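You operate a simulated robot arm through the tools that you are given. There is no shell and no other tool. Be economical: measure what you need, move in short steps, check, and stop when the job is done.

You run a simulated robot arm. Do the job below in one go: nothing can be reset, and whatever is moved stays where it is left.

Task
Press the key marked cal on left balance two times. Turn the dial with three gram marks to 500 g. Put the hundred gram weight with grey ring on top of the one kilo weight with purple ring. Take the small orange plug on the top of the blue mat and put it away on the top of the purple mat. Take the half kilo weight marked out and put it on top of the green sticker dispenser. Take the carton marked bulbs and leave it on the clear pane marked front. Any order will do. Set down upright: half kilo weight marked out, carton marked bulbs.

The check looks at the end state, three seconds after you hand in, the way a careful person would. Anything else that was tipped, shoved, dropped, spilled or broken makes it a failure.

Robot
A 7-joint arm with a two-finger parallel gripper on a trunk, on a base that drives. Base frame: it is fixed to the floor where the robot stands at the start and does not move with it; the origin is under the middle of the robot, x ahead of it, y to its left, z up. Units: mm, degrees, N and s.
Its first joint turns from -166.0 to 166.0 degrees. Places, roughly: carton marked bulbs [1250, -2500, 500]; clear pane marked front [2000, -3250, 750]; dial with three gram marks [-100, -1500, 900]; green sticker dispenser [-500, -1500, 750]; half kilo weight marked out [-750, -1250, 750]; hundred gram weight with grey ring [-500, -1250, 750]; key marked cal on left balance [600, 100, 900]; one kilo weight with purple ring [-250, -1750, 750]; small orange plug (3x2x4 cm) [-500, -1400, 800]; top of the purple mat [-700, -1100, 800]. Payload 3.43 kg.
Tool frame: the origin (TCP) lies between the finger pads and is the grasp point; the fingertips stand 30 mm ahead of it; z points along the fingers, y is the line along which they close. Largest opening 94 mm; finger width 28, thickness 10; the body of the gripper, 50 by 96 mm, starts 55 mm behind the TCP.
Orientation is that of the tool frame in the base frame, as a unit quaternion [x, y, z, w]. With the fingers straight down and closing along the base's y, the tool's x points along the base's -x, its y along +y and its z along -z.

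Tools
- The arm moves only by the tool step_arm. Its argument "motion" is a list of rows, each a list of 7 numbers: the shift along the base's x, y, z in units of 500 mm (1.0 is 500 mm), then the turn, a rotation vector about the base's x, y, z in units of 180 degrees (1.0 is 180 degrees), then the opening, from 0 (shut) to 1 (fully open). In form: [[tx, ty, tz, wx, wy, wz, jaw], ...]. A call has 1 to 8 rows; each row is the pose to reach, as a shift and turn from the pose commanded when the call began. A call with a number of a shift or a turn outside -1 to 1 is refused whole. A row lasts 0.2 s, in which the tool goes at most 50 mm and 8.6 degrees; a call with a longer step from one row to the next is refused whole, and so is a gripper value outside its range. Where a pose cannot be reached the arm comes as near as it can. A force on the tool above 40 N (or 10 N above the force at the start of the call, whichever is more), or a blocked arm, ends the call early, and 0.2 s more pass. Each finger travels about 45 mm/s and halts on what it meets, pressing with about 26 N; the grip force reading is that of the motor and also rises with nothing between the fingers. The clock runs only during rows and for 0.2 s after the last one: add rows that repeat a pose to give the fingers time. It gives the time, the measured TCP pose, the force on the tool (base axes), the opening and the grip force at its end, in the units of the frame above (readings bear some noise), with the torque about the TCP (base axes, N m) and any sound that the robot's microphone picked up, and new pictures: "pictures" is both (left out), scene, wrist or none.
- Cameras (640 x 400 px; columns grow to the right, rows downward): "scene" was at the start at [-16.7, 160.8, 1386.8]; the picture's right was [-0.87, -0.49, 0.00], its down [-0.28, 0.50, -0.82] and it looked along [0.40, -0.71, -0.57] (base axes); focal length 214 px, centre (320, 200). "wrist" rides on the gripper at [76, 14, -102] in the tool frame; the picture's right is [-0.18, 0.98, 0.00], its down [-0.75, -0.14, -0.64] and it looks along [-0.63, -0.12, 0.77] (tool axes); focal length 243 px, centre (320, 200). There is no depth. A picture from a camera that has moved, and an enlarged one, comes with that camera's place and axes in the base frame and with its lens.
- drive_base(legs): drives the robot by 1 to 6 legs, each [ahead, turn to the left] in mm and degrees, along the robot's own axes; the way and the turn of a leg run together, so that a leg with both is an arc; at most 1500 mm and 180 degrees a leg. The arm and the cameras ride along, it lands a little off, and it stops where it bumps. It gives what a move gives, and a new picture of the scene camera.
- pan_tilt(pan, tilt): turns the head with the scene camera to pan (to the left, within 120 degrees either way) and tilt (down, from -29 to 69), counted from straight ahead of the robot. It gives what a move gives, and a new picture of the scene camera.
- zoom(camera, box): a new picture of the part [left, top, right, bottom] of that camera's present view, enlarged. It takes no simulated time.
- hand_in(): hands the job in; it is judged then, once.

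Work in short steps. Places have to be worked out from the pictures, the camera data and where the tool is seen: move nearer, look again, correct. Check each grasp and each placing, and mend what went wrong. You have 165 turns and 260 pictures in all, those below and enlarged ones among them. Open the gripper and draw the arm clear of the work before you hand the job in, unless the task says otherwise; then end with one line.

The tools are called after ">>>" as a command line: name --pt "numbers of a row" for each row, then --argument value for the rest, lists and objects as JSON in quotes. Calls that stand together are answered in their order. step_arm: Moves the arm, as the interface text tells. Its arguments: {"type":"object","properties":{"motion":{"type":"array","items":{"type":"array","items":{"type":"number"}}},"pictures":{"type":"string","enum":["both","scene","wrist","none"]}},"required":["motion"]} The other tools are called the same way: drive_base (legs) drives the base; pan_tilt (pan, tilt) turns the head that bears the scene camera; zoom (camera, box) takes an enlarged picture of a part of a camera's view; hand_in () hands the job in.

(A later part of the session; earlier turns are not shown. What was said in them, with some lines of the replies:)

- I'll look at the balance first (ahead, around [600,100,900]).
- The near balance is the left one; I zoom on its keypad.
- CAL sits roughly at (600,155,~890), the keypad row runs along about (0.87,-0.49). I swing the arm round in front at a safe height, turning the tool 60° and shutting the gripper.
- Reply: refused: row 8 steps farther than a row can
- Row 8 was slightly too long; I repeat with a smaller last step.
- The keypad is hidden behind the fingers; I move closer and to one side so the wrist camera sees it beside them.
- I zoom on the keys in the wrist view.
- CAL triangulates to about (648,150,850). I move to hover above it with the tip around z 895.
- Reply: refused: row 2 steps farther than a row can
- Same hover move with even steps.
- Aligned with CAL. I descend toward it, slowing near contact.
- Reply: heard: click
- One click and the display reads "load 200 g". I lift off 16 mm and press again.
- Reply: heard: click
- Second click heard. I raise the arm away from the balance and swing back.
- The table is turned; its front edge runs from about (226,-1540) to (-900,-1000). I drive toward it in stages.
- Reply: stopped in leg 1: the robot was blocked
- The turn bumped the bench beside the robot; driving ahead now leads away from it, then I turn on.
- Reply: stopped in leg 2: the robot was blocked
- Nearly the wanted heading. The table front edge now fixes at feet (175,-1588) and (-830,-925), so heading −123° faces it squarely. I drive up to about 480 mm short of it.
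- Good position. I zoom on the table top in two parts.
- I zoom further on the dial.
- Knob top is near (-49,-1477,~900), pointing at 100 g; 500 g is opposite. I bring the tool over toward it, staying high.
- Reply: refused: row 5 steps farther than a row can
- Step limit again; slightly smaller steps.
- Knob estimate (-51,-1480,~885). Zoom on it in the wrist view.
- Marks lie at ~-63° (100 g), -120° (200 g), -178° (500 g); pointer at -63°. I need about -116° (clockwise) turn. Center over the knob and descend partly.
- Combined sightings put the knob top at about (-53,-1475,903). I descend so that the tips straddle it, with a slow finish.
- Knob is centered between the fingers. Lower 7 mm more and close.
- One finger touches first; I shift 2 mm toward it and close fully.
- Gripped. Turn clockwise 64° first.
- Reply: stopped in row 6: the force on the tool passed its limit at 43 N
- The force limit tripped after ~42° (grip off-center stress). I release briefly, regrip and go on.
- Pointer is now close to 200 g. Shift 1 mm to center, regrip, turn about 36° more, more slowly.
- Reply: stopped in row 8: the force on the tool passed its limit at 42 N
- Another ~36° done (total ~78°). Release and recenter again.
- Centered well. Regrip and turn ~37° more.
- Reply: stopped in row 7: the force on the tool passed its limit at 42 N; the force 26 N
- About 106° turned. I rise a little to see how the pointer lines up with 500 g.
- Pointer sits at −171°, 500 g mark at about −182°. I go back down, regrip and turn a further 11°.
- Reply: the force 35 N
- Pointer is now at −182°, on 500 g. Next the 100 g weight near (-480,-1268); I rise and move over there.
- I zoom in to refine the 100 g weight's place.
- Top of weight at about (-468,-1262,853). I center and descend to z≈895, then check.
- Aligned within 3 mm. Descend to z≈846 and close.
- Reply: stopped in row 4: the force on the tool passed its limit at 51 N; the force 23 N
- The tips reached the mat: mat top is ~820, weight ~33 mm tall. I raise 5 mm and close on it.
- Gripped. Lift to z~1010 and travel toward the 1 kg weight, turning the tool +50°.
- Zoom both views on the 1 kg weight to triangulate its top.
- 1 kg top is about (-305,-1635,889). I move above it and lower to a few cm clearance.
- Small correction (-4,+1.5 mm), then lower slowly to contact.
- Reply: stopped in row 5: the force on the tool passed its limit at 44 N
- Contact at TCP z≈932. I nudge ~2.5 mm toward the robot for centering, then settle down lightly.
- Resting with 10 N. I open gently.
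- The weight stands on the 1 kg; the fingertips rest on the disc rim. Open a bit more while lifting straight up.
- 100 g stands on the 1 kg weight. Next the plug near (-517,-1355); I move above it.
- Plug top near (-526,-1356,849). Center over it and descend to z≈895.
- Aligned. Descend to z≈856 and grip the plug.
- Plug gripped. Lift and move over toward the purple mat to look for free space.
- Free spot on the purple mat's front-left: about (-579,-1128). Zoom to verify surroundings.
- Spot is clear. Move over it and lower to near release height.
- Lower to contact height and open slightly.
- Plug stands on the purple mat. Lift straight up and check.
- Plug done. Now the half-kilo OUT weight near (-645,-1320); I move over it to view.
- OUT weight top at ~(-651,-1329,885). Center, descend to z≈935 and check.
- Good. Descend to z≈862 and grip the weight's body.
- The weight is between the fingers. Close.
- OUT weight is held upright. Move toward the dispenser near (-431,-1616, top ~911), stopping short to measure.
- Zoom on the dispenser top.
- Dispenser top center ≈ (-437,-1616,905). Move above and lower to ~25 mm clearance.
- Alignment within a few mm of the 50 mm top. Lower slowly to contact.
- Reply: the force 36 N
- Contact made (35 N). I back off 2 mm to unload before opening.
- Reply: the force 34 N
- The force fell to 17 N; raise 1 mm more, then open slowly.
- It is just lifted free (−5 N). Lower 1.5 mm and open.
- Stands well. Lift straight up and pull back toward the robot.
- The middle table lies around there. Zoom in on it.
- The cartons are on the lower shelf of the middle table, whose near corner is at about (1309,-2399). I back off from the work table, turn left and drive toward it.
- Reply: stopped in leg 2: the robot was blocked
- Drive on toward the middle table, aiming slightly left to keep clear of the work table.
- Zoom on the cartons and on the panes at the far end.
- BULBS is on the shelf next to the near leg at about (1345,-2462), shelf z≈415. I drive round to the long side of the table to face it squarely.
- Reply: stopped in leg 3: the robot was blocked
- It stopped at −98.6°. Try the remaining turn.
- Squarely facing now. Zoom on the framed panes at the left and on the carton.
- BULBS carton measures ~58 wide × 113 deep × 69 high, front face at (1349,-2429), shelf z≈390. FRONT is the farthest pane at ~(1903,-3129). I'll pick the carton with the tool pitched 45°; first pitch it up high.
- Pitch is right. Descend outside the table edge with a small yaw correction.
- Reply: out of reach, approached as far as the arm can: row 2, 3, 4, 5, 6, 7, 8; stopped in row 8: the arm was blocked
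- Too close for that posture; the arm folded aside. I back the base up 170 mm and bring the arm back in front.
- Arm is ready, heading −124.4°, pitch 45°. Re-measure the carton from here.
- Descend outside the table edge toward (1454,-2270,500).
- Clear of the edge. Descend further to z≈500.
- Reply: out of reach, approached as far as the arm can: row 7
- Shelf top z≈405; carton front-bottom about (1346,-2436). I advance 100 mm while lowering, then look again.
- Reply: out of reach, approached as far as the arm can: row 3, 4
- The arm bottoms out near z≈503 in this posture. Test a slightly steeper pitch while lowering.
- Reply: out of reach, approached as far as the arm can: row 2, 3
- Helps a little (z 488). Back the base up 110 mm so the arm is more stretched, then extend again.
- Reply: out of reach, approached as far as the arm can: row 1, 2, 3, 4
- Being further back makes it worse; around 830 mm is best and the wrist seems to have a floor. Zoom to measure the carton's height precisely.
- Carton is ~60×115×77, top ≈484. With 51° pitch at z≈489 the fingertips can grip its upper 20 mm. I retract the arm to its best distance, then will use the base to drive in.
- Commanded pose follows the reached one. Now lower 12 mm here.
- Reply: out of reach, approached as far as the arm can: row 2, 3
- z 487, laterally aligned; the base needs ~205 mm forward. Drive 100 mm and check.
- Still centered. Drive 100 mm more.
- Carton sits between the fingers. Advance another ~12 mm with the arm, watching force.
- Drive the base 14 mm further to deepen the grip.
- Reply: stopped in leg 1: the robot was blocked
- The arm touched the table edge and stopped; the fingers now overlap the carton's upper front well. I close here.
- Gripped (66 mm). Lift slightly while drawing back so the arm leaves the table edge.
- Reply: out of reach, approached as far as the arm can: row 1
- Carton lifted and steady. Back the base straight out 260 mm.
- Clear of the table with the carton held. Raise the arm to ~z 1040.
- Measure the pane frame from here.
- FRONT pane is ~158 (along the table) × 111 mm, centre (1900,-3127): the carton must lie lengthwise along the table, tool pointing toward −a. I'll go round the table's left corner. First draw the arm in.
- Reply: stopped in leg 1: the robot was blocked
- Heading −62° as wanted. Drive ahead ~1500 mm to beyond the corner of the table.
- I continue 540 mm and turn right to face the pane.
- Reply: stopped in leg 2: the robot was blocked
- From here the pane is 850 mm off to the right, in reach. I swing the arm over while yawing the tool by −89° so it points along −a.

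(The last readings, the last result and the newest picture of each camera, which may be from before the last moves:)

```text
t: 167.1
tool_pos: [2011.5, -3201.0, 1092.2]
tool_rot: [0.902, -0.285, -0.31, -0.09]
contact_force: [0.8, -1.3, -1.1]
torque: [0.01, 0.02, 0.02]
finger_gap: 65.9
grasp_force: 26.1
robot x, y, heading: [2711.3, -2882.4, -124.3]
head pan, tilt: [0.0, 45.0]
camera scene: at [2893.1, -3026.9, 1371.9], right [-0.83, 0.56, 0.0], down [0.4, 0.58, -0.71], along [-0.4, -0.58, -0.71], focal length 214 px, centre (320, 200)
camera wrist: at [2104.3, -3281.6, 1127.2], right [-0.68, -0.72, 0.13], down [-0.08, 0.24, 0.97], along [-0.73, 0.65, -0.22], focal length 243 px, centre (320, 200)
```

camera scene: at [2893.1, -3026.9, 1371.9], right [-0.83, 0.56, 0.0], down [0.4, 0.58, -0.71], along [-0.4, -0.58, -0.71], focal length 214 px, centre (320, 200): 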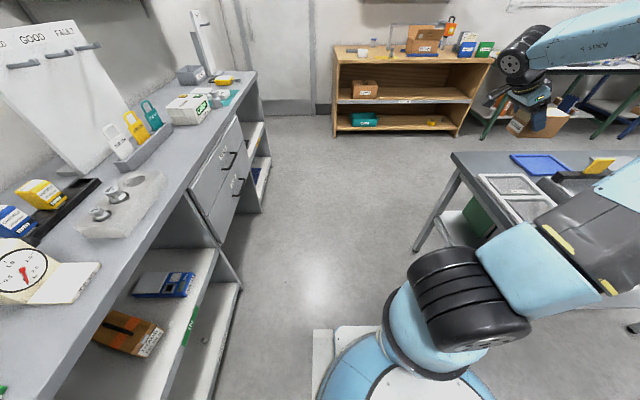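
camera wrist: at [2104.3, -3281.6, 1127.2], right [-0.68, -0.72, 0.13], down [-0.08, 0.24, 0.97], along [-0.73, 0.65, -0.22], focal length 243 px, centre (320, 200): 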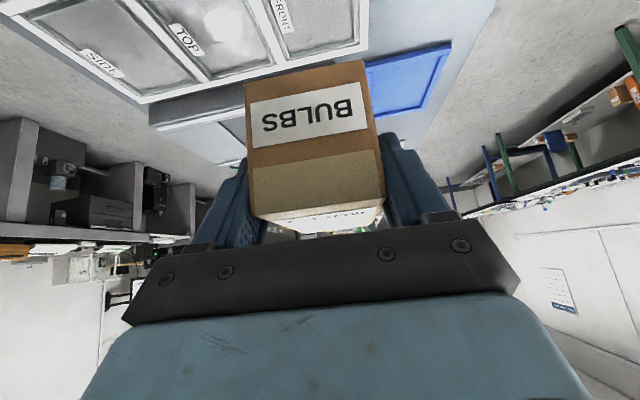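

Heading is right. Turn the head to see the pane and carton.

>>> pan_tilt --pan -45 --tilt 35

>>> zoom --camera "wrist" --box '[120, 0, 400, 170]'

```text
t: 168.2
tool_pos: [2012.7, -3200.1, 1091.6]
tool_rot: [0.903, -0.285, -0.31, -0.091]
contact_force: [-0.2, 0.2, -2.2]
torque: [0.0, -0.01, 0.0]
finger_gap: 66.1
grasp_force: 26.0
robot x, y, heading: [2710.3, -2882.8, -124.1]
head pan, tilt: [-45.0, 35.0]
camera scene: at [2852.0, -2976.0, 1386.8], right [-0.19, 0.98, 0.0], down [0.56, 0.11, -0.82], along [-0.8, -0.15, -0.57], focal length 214 px, centre (320, 200)
```

scene: 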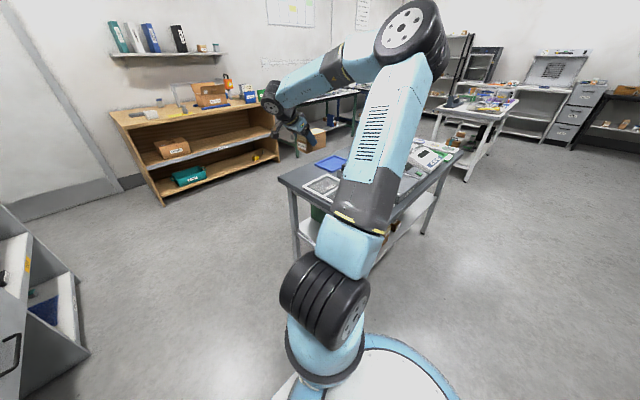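

```text
2.29 times, centred on (260, 85) of wrist
camera zoom: at [2104.2, -3281.4, 1126.8], right [-0.68, -0.72, 0.13], down [-0.08, 0.24, 0.97], along [-0.73, 0.65, -0.22], focal length 555 px, centre (457, 463)
```

zoom: 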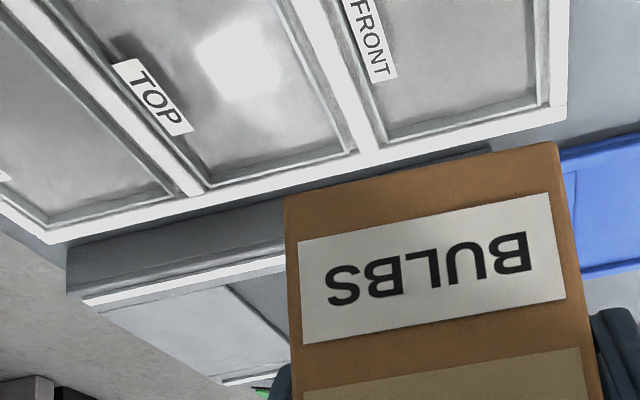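

Pane centre refined to ~(1903,-3130); target TCP (1955,-3165). Move over it and lower to z≈950.

>>> step_arm --pt "-0.057 0.035 -0.03 0 0 0 0.1" --pt "-0.114 0.07 -0.08 0 0 0 0.1" --pt "-0.114 0.07 -0.15 0 0 0 0.1" --pt "-0.114 0.07 -0.22 0 0 0 0.1" --pt "-0.114 0.07 -0.28 0 0 0 0.1" --pictures "wrist"

>>> zoom --camera "scene" --box '[250, 100, 370, 220]'

```text
t: 169.4
tool_pos: [1955.9, -3165.5, 954.5]
tool_rot: [0.903, -0.286, -0.309, -0.091]
contact_force: [0.5, 0.2, -0.6]
torque: [-0.04, -0.09, 0.02]
finger_gap: 66.0
grasp_force: 25.9
robot x, y, heading: [2711.0, -2881.2, -124.4]
head pan, tilt: [-45.0, 35.0]
camera wrist: at [2048.3, -3246.9, 988.7], right [-0.68, -0.72, 0.13], down [-0.08, 0.24, 0.97], along [-0.73, 0.65, -0.22], focal length 243 px, centre (320, 200)
```

wrist: 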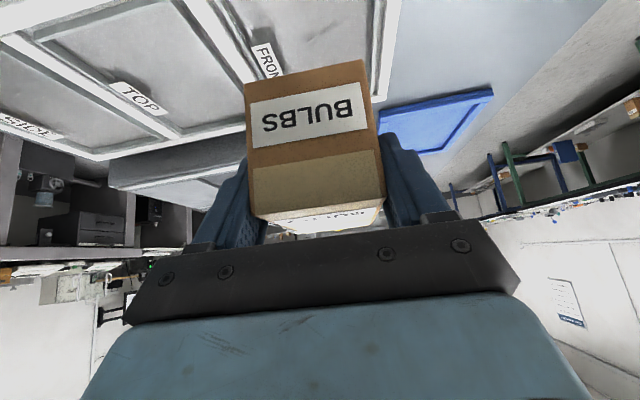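

```text
3.33 times, centred on (310, 160) of scene
camera zoom: at [2852.2, -2975.8, 1386.8], right [-0.19, 0.98, 0.0], down [0.56, 0.11, -0.82], along [-0.8, -0.15, -0.57], focal length 715 px, centre (353, 333)
```

zoom: 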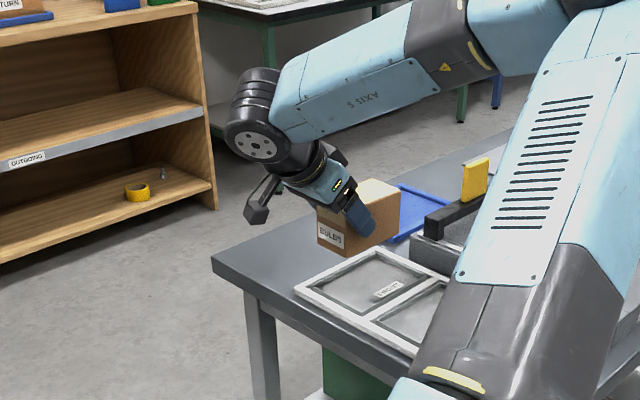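

Zoom closer to check carton against the pane.

>>> zoom --camera "scene" --box '[295, 140, 350, 200]'

```text
6.67 times, centred on (322, 170) of scene
camera zoom: at [2852.2, -2975.8, 1386.8], right [-0.19, 0.98, 0.0], down [0.56, 0.11, -0.82], along [-0.8, -0.15, -0.57], focal length 1430 px, centre (303, 400)
```

zoom: 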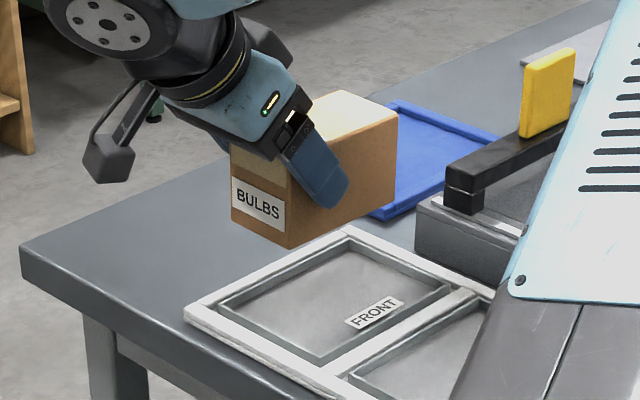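

Scene and tool readings differ by ~15 mm; zoom the wrist view on the pane rims beside the carton.

>>> zoom --camera "wrist" --box '[170, 0, 430, 160]'

```text
2.46 times, centred on (300, 80) of wrist
camera zoom: at [2048.3, -3246.9, 988.7], right [-0.68, -0.72, 0.13], down [-0.08, 0.24, 0.97], along [-0.73, 0.65, -0.22], focal length 597 px, centre (369, 495)
```

zoom: 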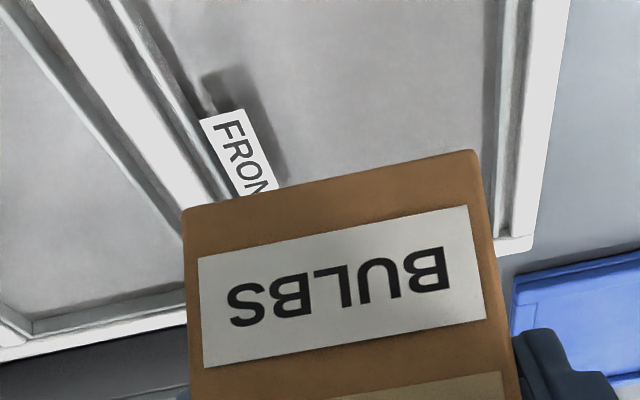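

Re-evaluated consistently: the carton's front face is ~20 mm behind the TCP and its bottom 53 mm below it. So I shift 28 mm along −a and lower to just above the pane.

>>> step_arm --pt "-0.023 0.015 0 0 0 0 0.1" --pt "-0.047 0.029 -0.04 0 0 0 0.1" --pt "-0.047 0.029 -0.1 0 0 0 0.1" --pt "-0.047 0.029 -0.14 0 0 0 0.1" --pictures "none"

>>> zoom --camera "scene" --box '[295, 140, 350, 200]'

>>> zoom --camera "wrist" --box '[170, 0, 430, 160]'

```text
t: 170.4
tool_pos: [1931.6, -3150.5, 882.9]
tool_rot: [0.903, -0.284, -0.31, -0.09]
contact_force: [0.6, -0.1, -1.0]
torque: [-0.04, 0.0, 0.0]
finger_gap: 65.9
grasp_force: 26.2
robot x, y, heading: [2708.9, -2880.5, -124.2]
head pan, tilt: [-45.0, 35.0]
```

```text
6.67 times, centred on (322, 170) of scene
camera zoom: at [2852.1, -2975.9, 1386.8], right [-0.19, 0.98, 0.0], down [0.56, 0.11, -0.82], along [-0.8, -0.15, -0.57], focal length 1430 px, centre (303, 400)
```

zoom: 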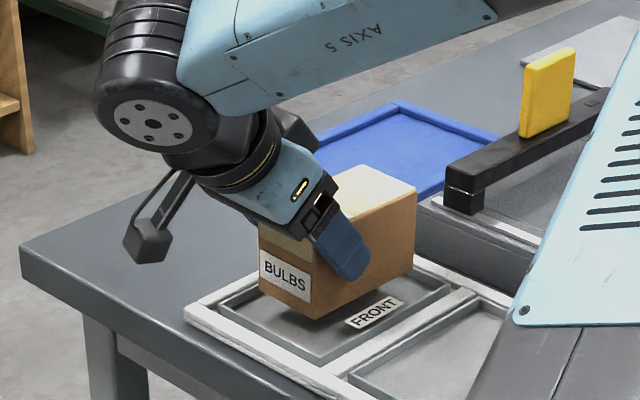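

```text
2.46 times, centred on (300, 80) of wrist
camera zoom: at [2022.9, -3233.2, 917.5], right [-0.68, -0.72, 0.13], down [-0.08, 0.24, 0.97], along [-0.73, 0.65, -0.22], focal length 597 px, centre (369, 495)
```

zoom: 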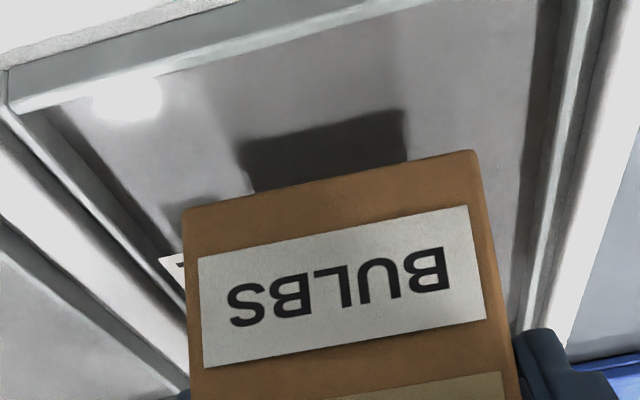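

Well placed over the pane. Lower in small steps, checking force.

>>> step_arm --pt "0 0 -0.008 0 0 0 0.1" --pt "0 0 -0.016 0 0 0 0.1" --pt "0 0 -0.024 0 0 0 0.1" --pictures "none"

>>> zoom --camera "scene" --box '[295, 140, 350, 200]'

```text
t: 171.2
tool_pos: [1930.0, -3150.7, 871.7]
tool_rot: [0.902, -0.286, -0.31, -0.09]
contact_force: [0.5, -0.4, 9.9]
torque: [0.45, 0.08, 0.0]
finger_gap: 65.8
grasp_force: 26.1
robot x, y, heading: [2711.3, -2881.3, -124.2]
head pan, tilt: [-45.0, 35.0]
```

```text
6.67 times, centred on (322, 170) of scene
camera zoom: at [2852.4, -2975.7, 1386.8], right [-0.19, 0.98, 0.0], down [0.56, 0.11, -0.82], along [-0.8, -0.15, -0.57], focal length 1430 px, centre (303, 400)
```

zoom: 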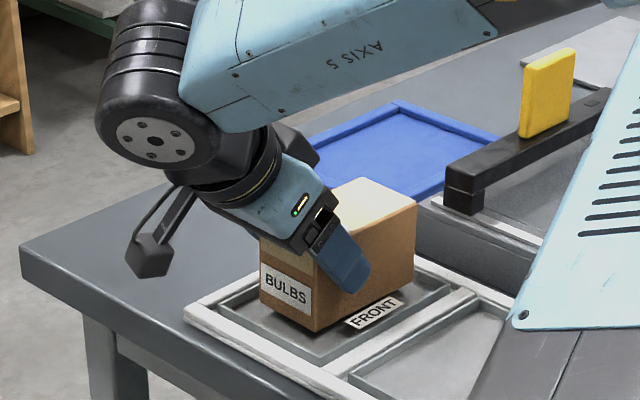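

Light contact (10 N). Settle 1.5 mm more and open gradually.

>>> step_arm --pt "0 0 -0.002 0 0 0 0.1" --pt "0 0 -0.003 0 0 0 0.1" --pictures "none"

```text
t: 171.8
tool_pos: [1930.1, -3150.5, 870.4]
tool_rot: [0.903, -0.285, -0.31, -0.088]
contact_force: [-9.1, -4.1, 27.8]
torque: [0.21, 0.04, 0.14]
finger_gap: 66.1
grasp_force: 26.2
robot x, y, heading: [2706.1, -2875.9, -124.3]
head pan, tilt: [-45.0, 35.0]
```

Seated (28 N). Open now.

>>> step_arm --pt "0 0 0.001 0 0 0 0.72" --pt "0 0 0.001 0 0 0 0.78" --pt "0 0 0.001 0 0 0 0.86" --pictures "wrist"

>>> zoom --camera "scene" --box '[295, 140, 350, 200]'

```text
t: 172.7
tool_pos: [1930.3, -3150.4, 868.8]
tool_rot: [0.903, -0.285, -0.31, -0.09]
contact_force: [-0.4, 0.3, 0.5]
torque: [-0.01, -0.01, 0.03]
finger_gap: 80.9
grasp_force: 0.0
robot x, y, heading: [2710.7, -2879.9, -124.3]
head pan, tilt: [-45.0, 35.0]
camera wrist: at [2023.0, -3232.6, 904.0], right [-0.68, -0.72, 0.13], down [-0.08, 0.24, 0.97], along [-0.73, 0.65, -0.22], focal length 243 px, centre (320, 200)
```

wrist: 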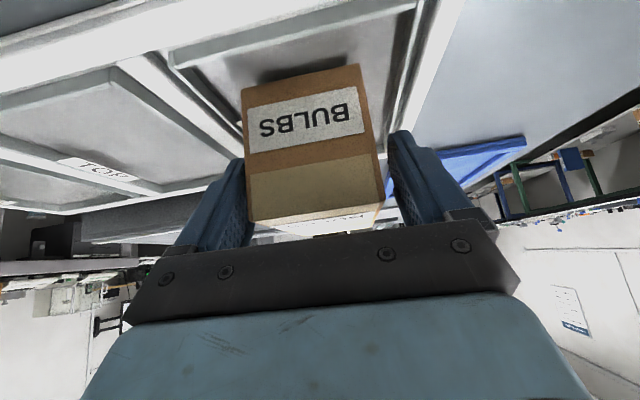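

```text
6.67 times, centred on (322, 170) of scene
camera zoom: at [2852.0, -2975.9, 1386.8], right [-0.19, 0.98, 0.0], down [0.56, 0.11, -0.82], along [-0.8, -0.15, -0.57], focal length 1430 px, centre (303, 400)
```

zoom: 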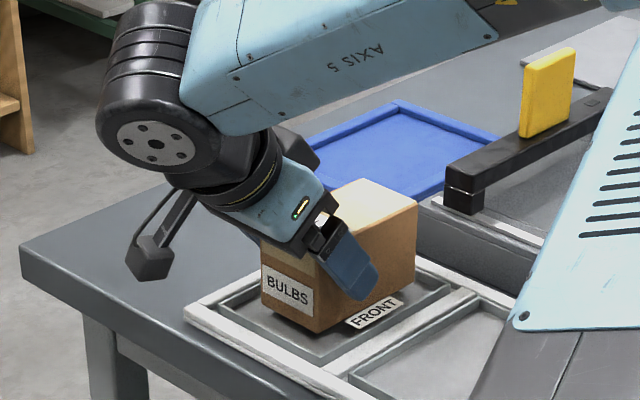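

Carton stands on the FRONT pane. Withdraw backward along the tool axis.

>>> step_arm --pt "0.02 -0.014 0.032 0 0 0 0.86" --pt "0.06 -0.04 0.095 0 0 0 0.86" --pt "0.105 -0.07 0.165 0 0 0 0.86" --pt "0.15 -0.1 0.236 0 0 0 0.86" --pt "0.195 -0.13 0.307 0 0 0 0.86" --pt "0.24 -0.16 0.37 0 0 0 0.86" --pt "0.3 -0.2 0.41 0 0 0 0.86" --pictures "both"

>>> zoom --camera "scene" --box '[285, 140, 365, 210]'

```text
t: 174.2
tool_pos: [2080.7, -3249.5, 1074.8]
tool_rot: [0.903, -0.285, -0.308, -0.09]
contact_force: [-1.2, 0.7, -1.4]
torque: [0.0, -0.02, 0.01]
finger_gap: 80.8
grasp_force: 0.1
robot x, y, heading: [2714.6, -2881.5, -124.1]
head pan, tilt: [-45.0, 35.0]
camera scene: at [2851.5, -2975.7, 1386.9], right [-0.19, 0.98, 0.0], down [0.56, 0.11, -0.82], along [-0.8, -0.15, -0.57], focal length 214 px, centre (320, 200)
camera wrist: at [2172.4, -3331.9, 1108.7], right [-0.68, -0.72, 0.12], down [-0.08, 0.24, 0.97], along [-0.73, 0.65, -0.23], focal length 243 px, centre (320, 200)
```

scene: 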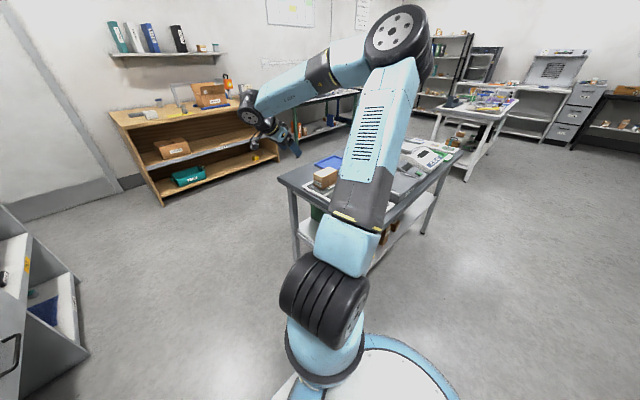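
wrist: 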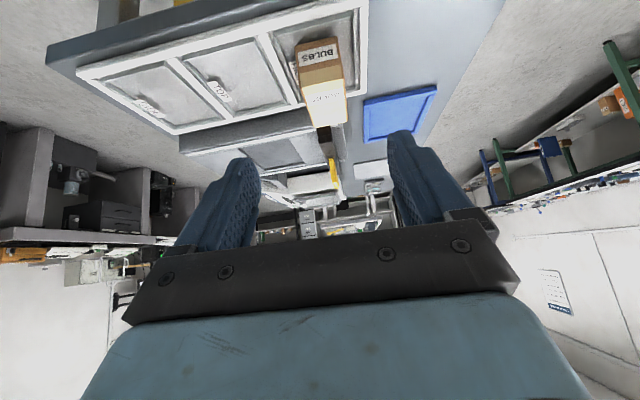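

```text
5.71 times, centred on (325, 175) of scene
camera zoom: at [2851.5, -2975.7, 1386.9], right [-0.19, 0.98, 0.0], down [0.56, 0.11, -0.82], along [-0.8, -0.15, -0.57], focal length 1226 px, centre (291, 343)
```

zoom: 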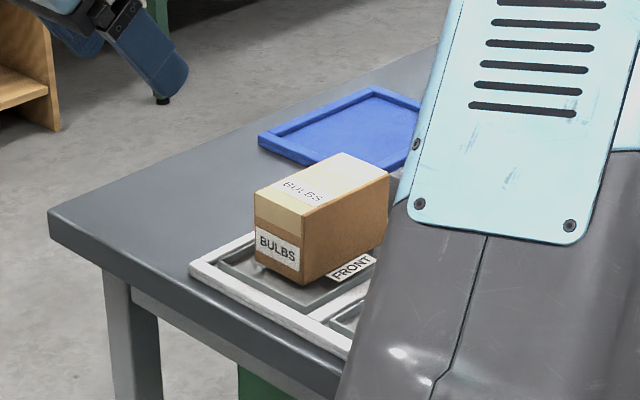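

The carton stands upright within the FRONT pane, and the gripper is open and clear. The dial, both weights and the plug all looked right when I last saw them, so I hand in.

>>> hand_in

```text
The job is handed in.
```

I did all six tasks and handed the job in: CAL pressed twice, the dial on 500 g, the 100 g weight on the 1 kg, the plug on the purple mat, the OUT weight upright on the dispenser, and BULBS upright on the FRONT pane. The arm touched the middle table's edge while I was gripping BULBS, the base bumped the balance bench on its first turn and reported itself blocked on several later turns, and I saw nothing knocked or moved.
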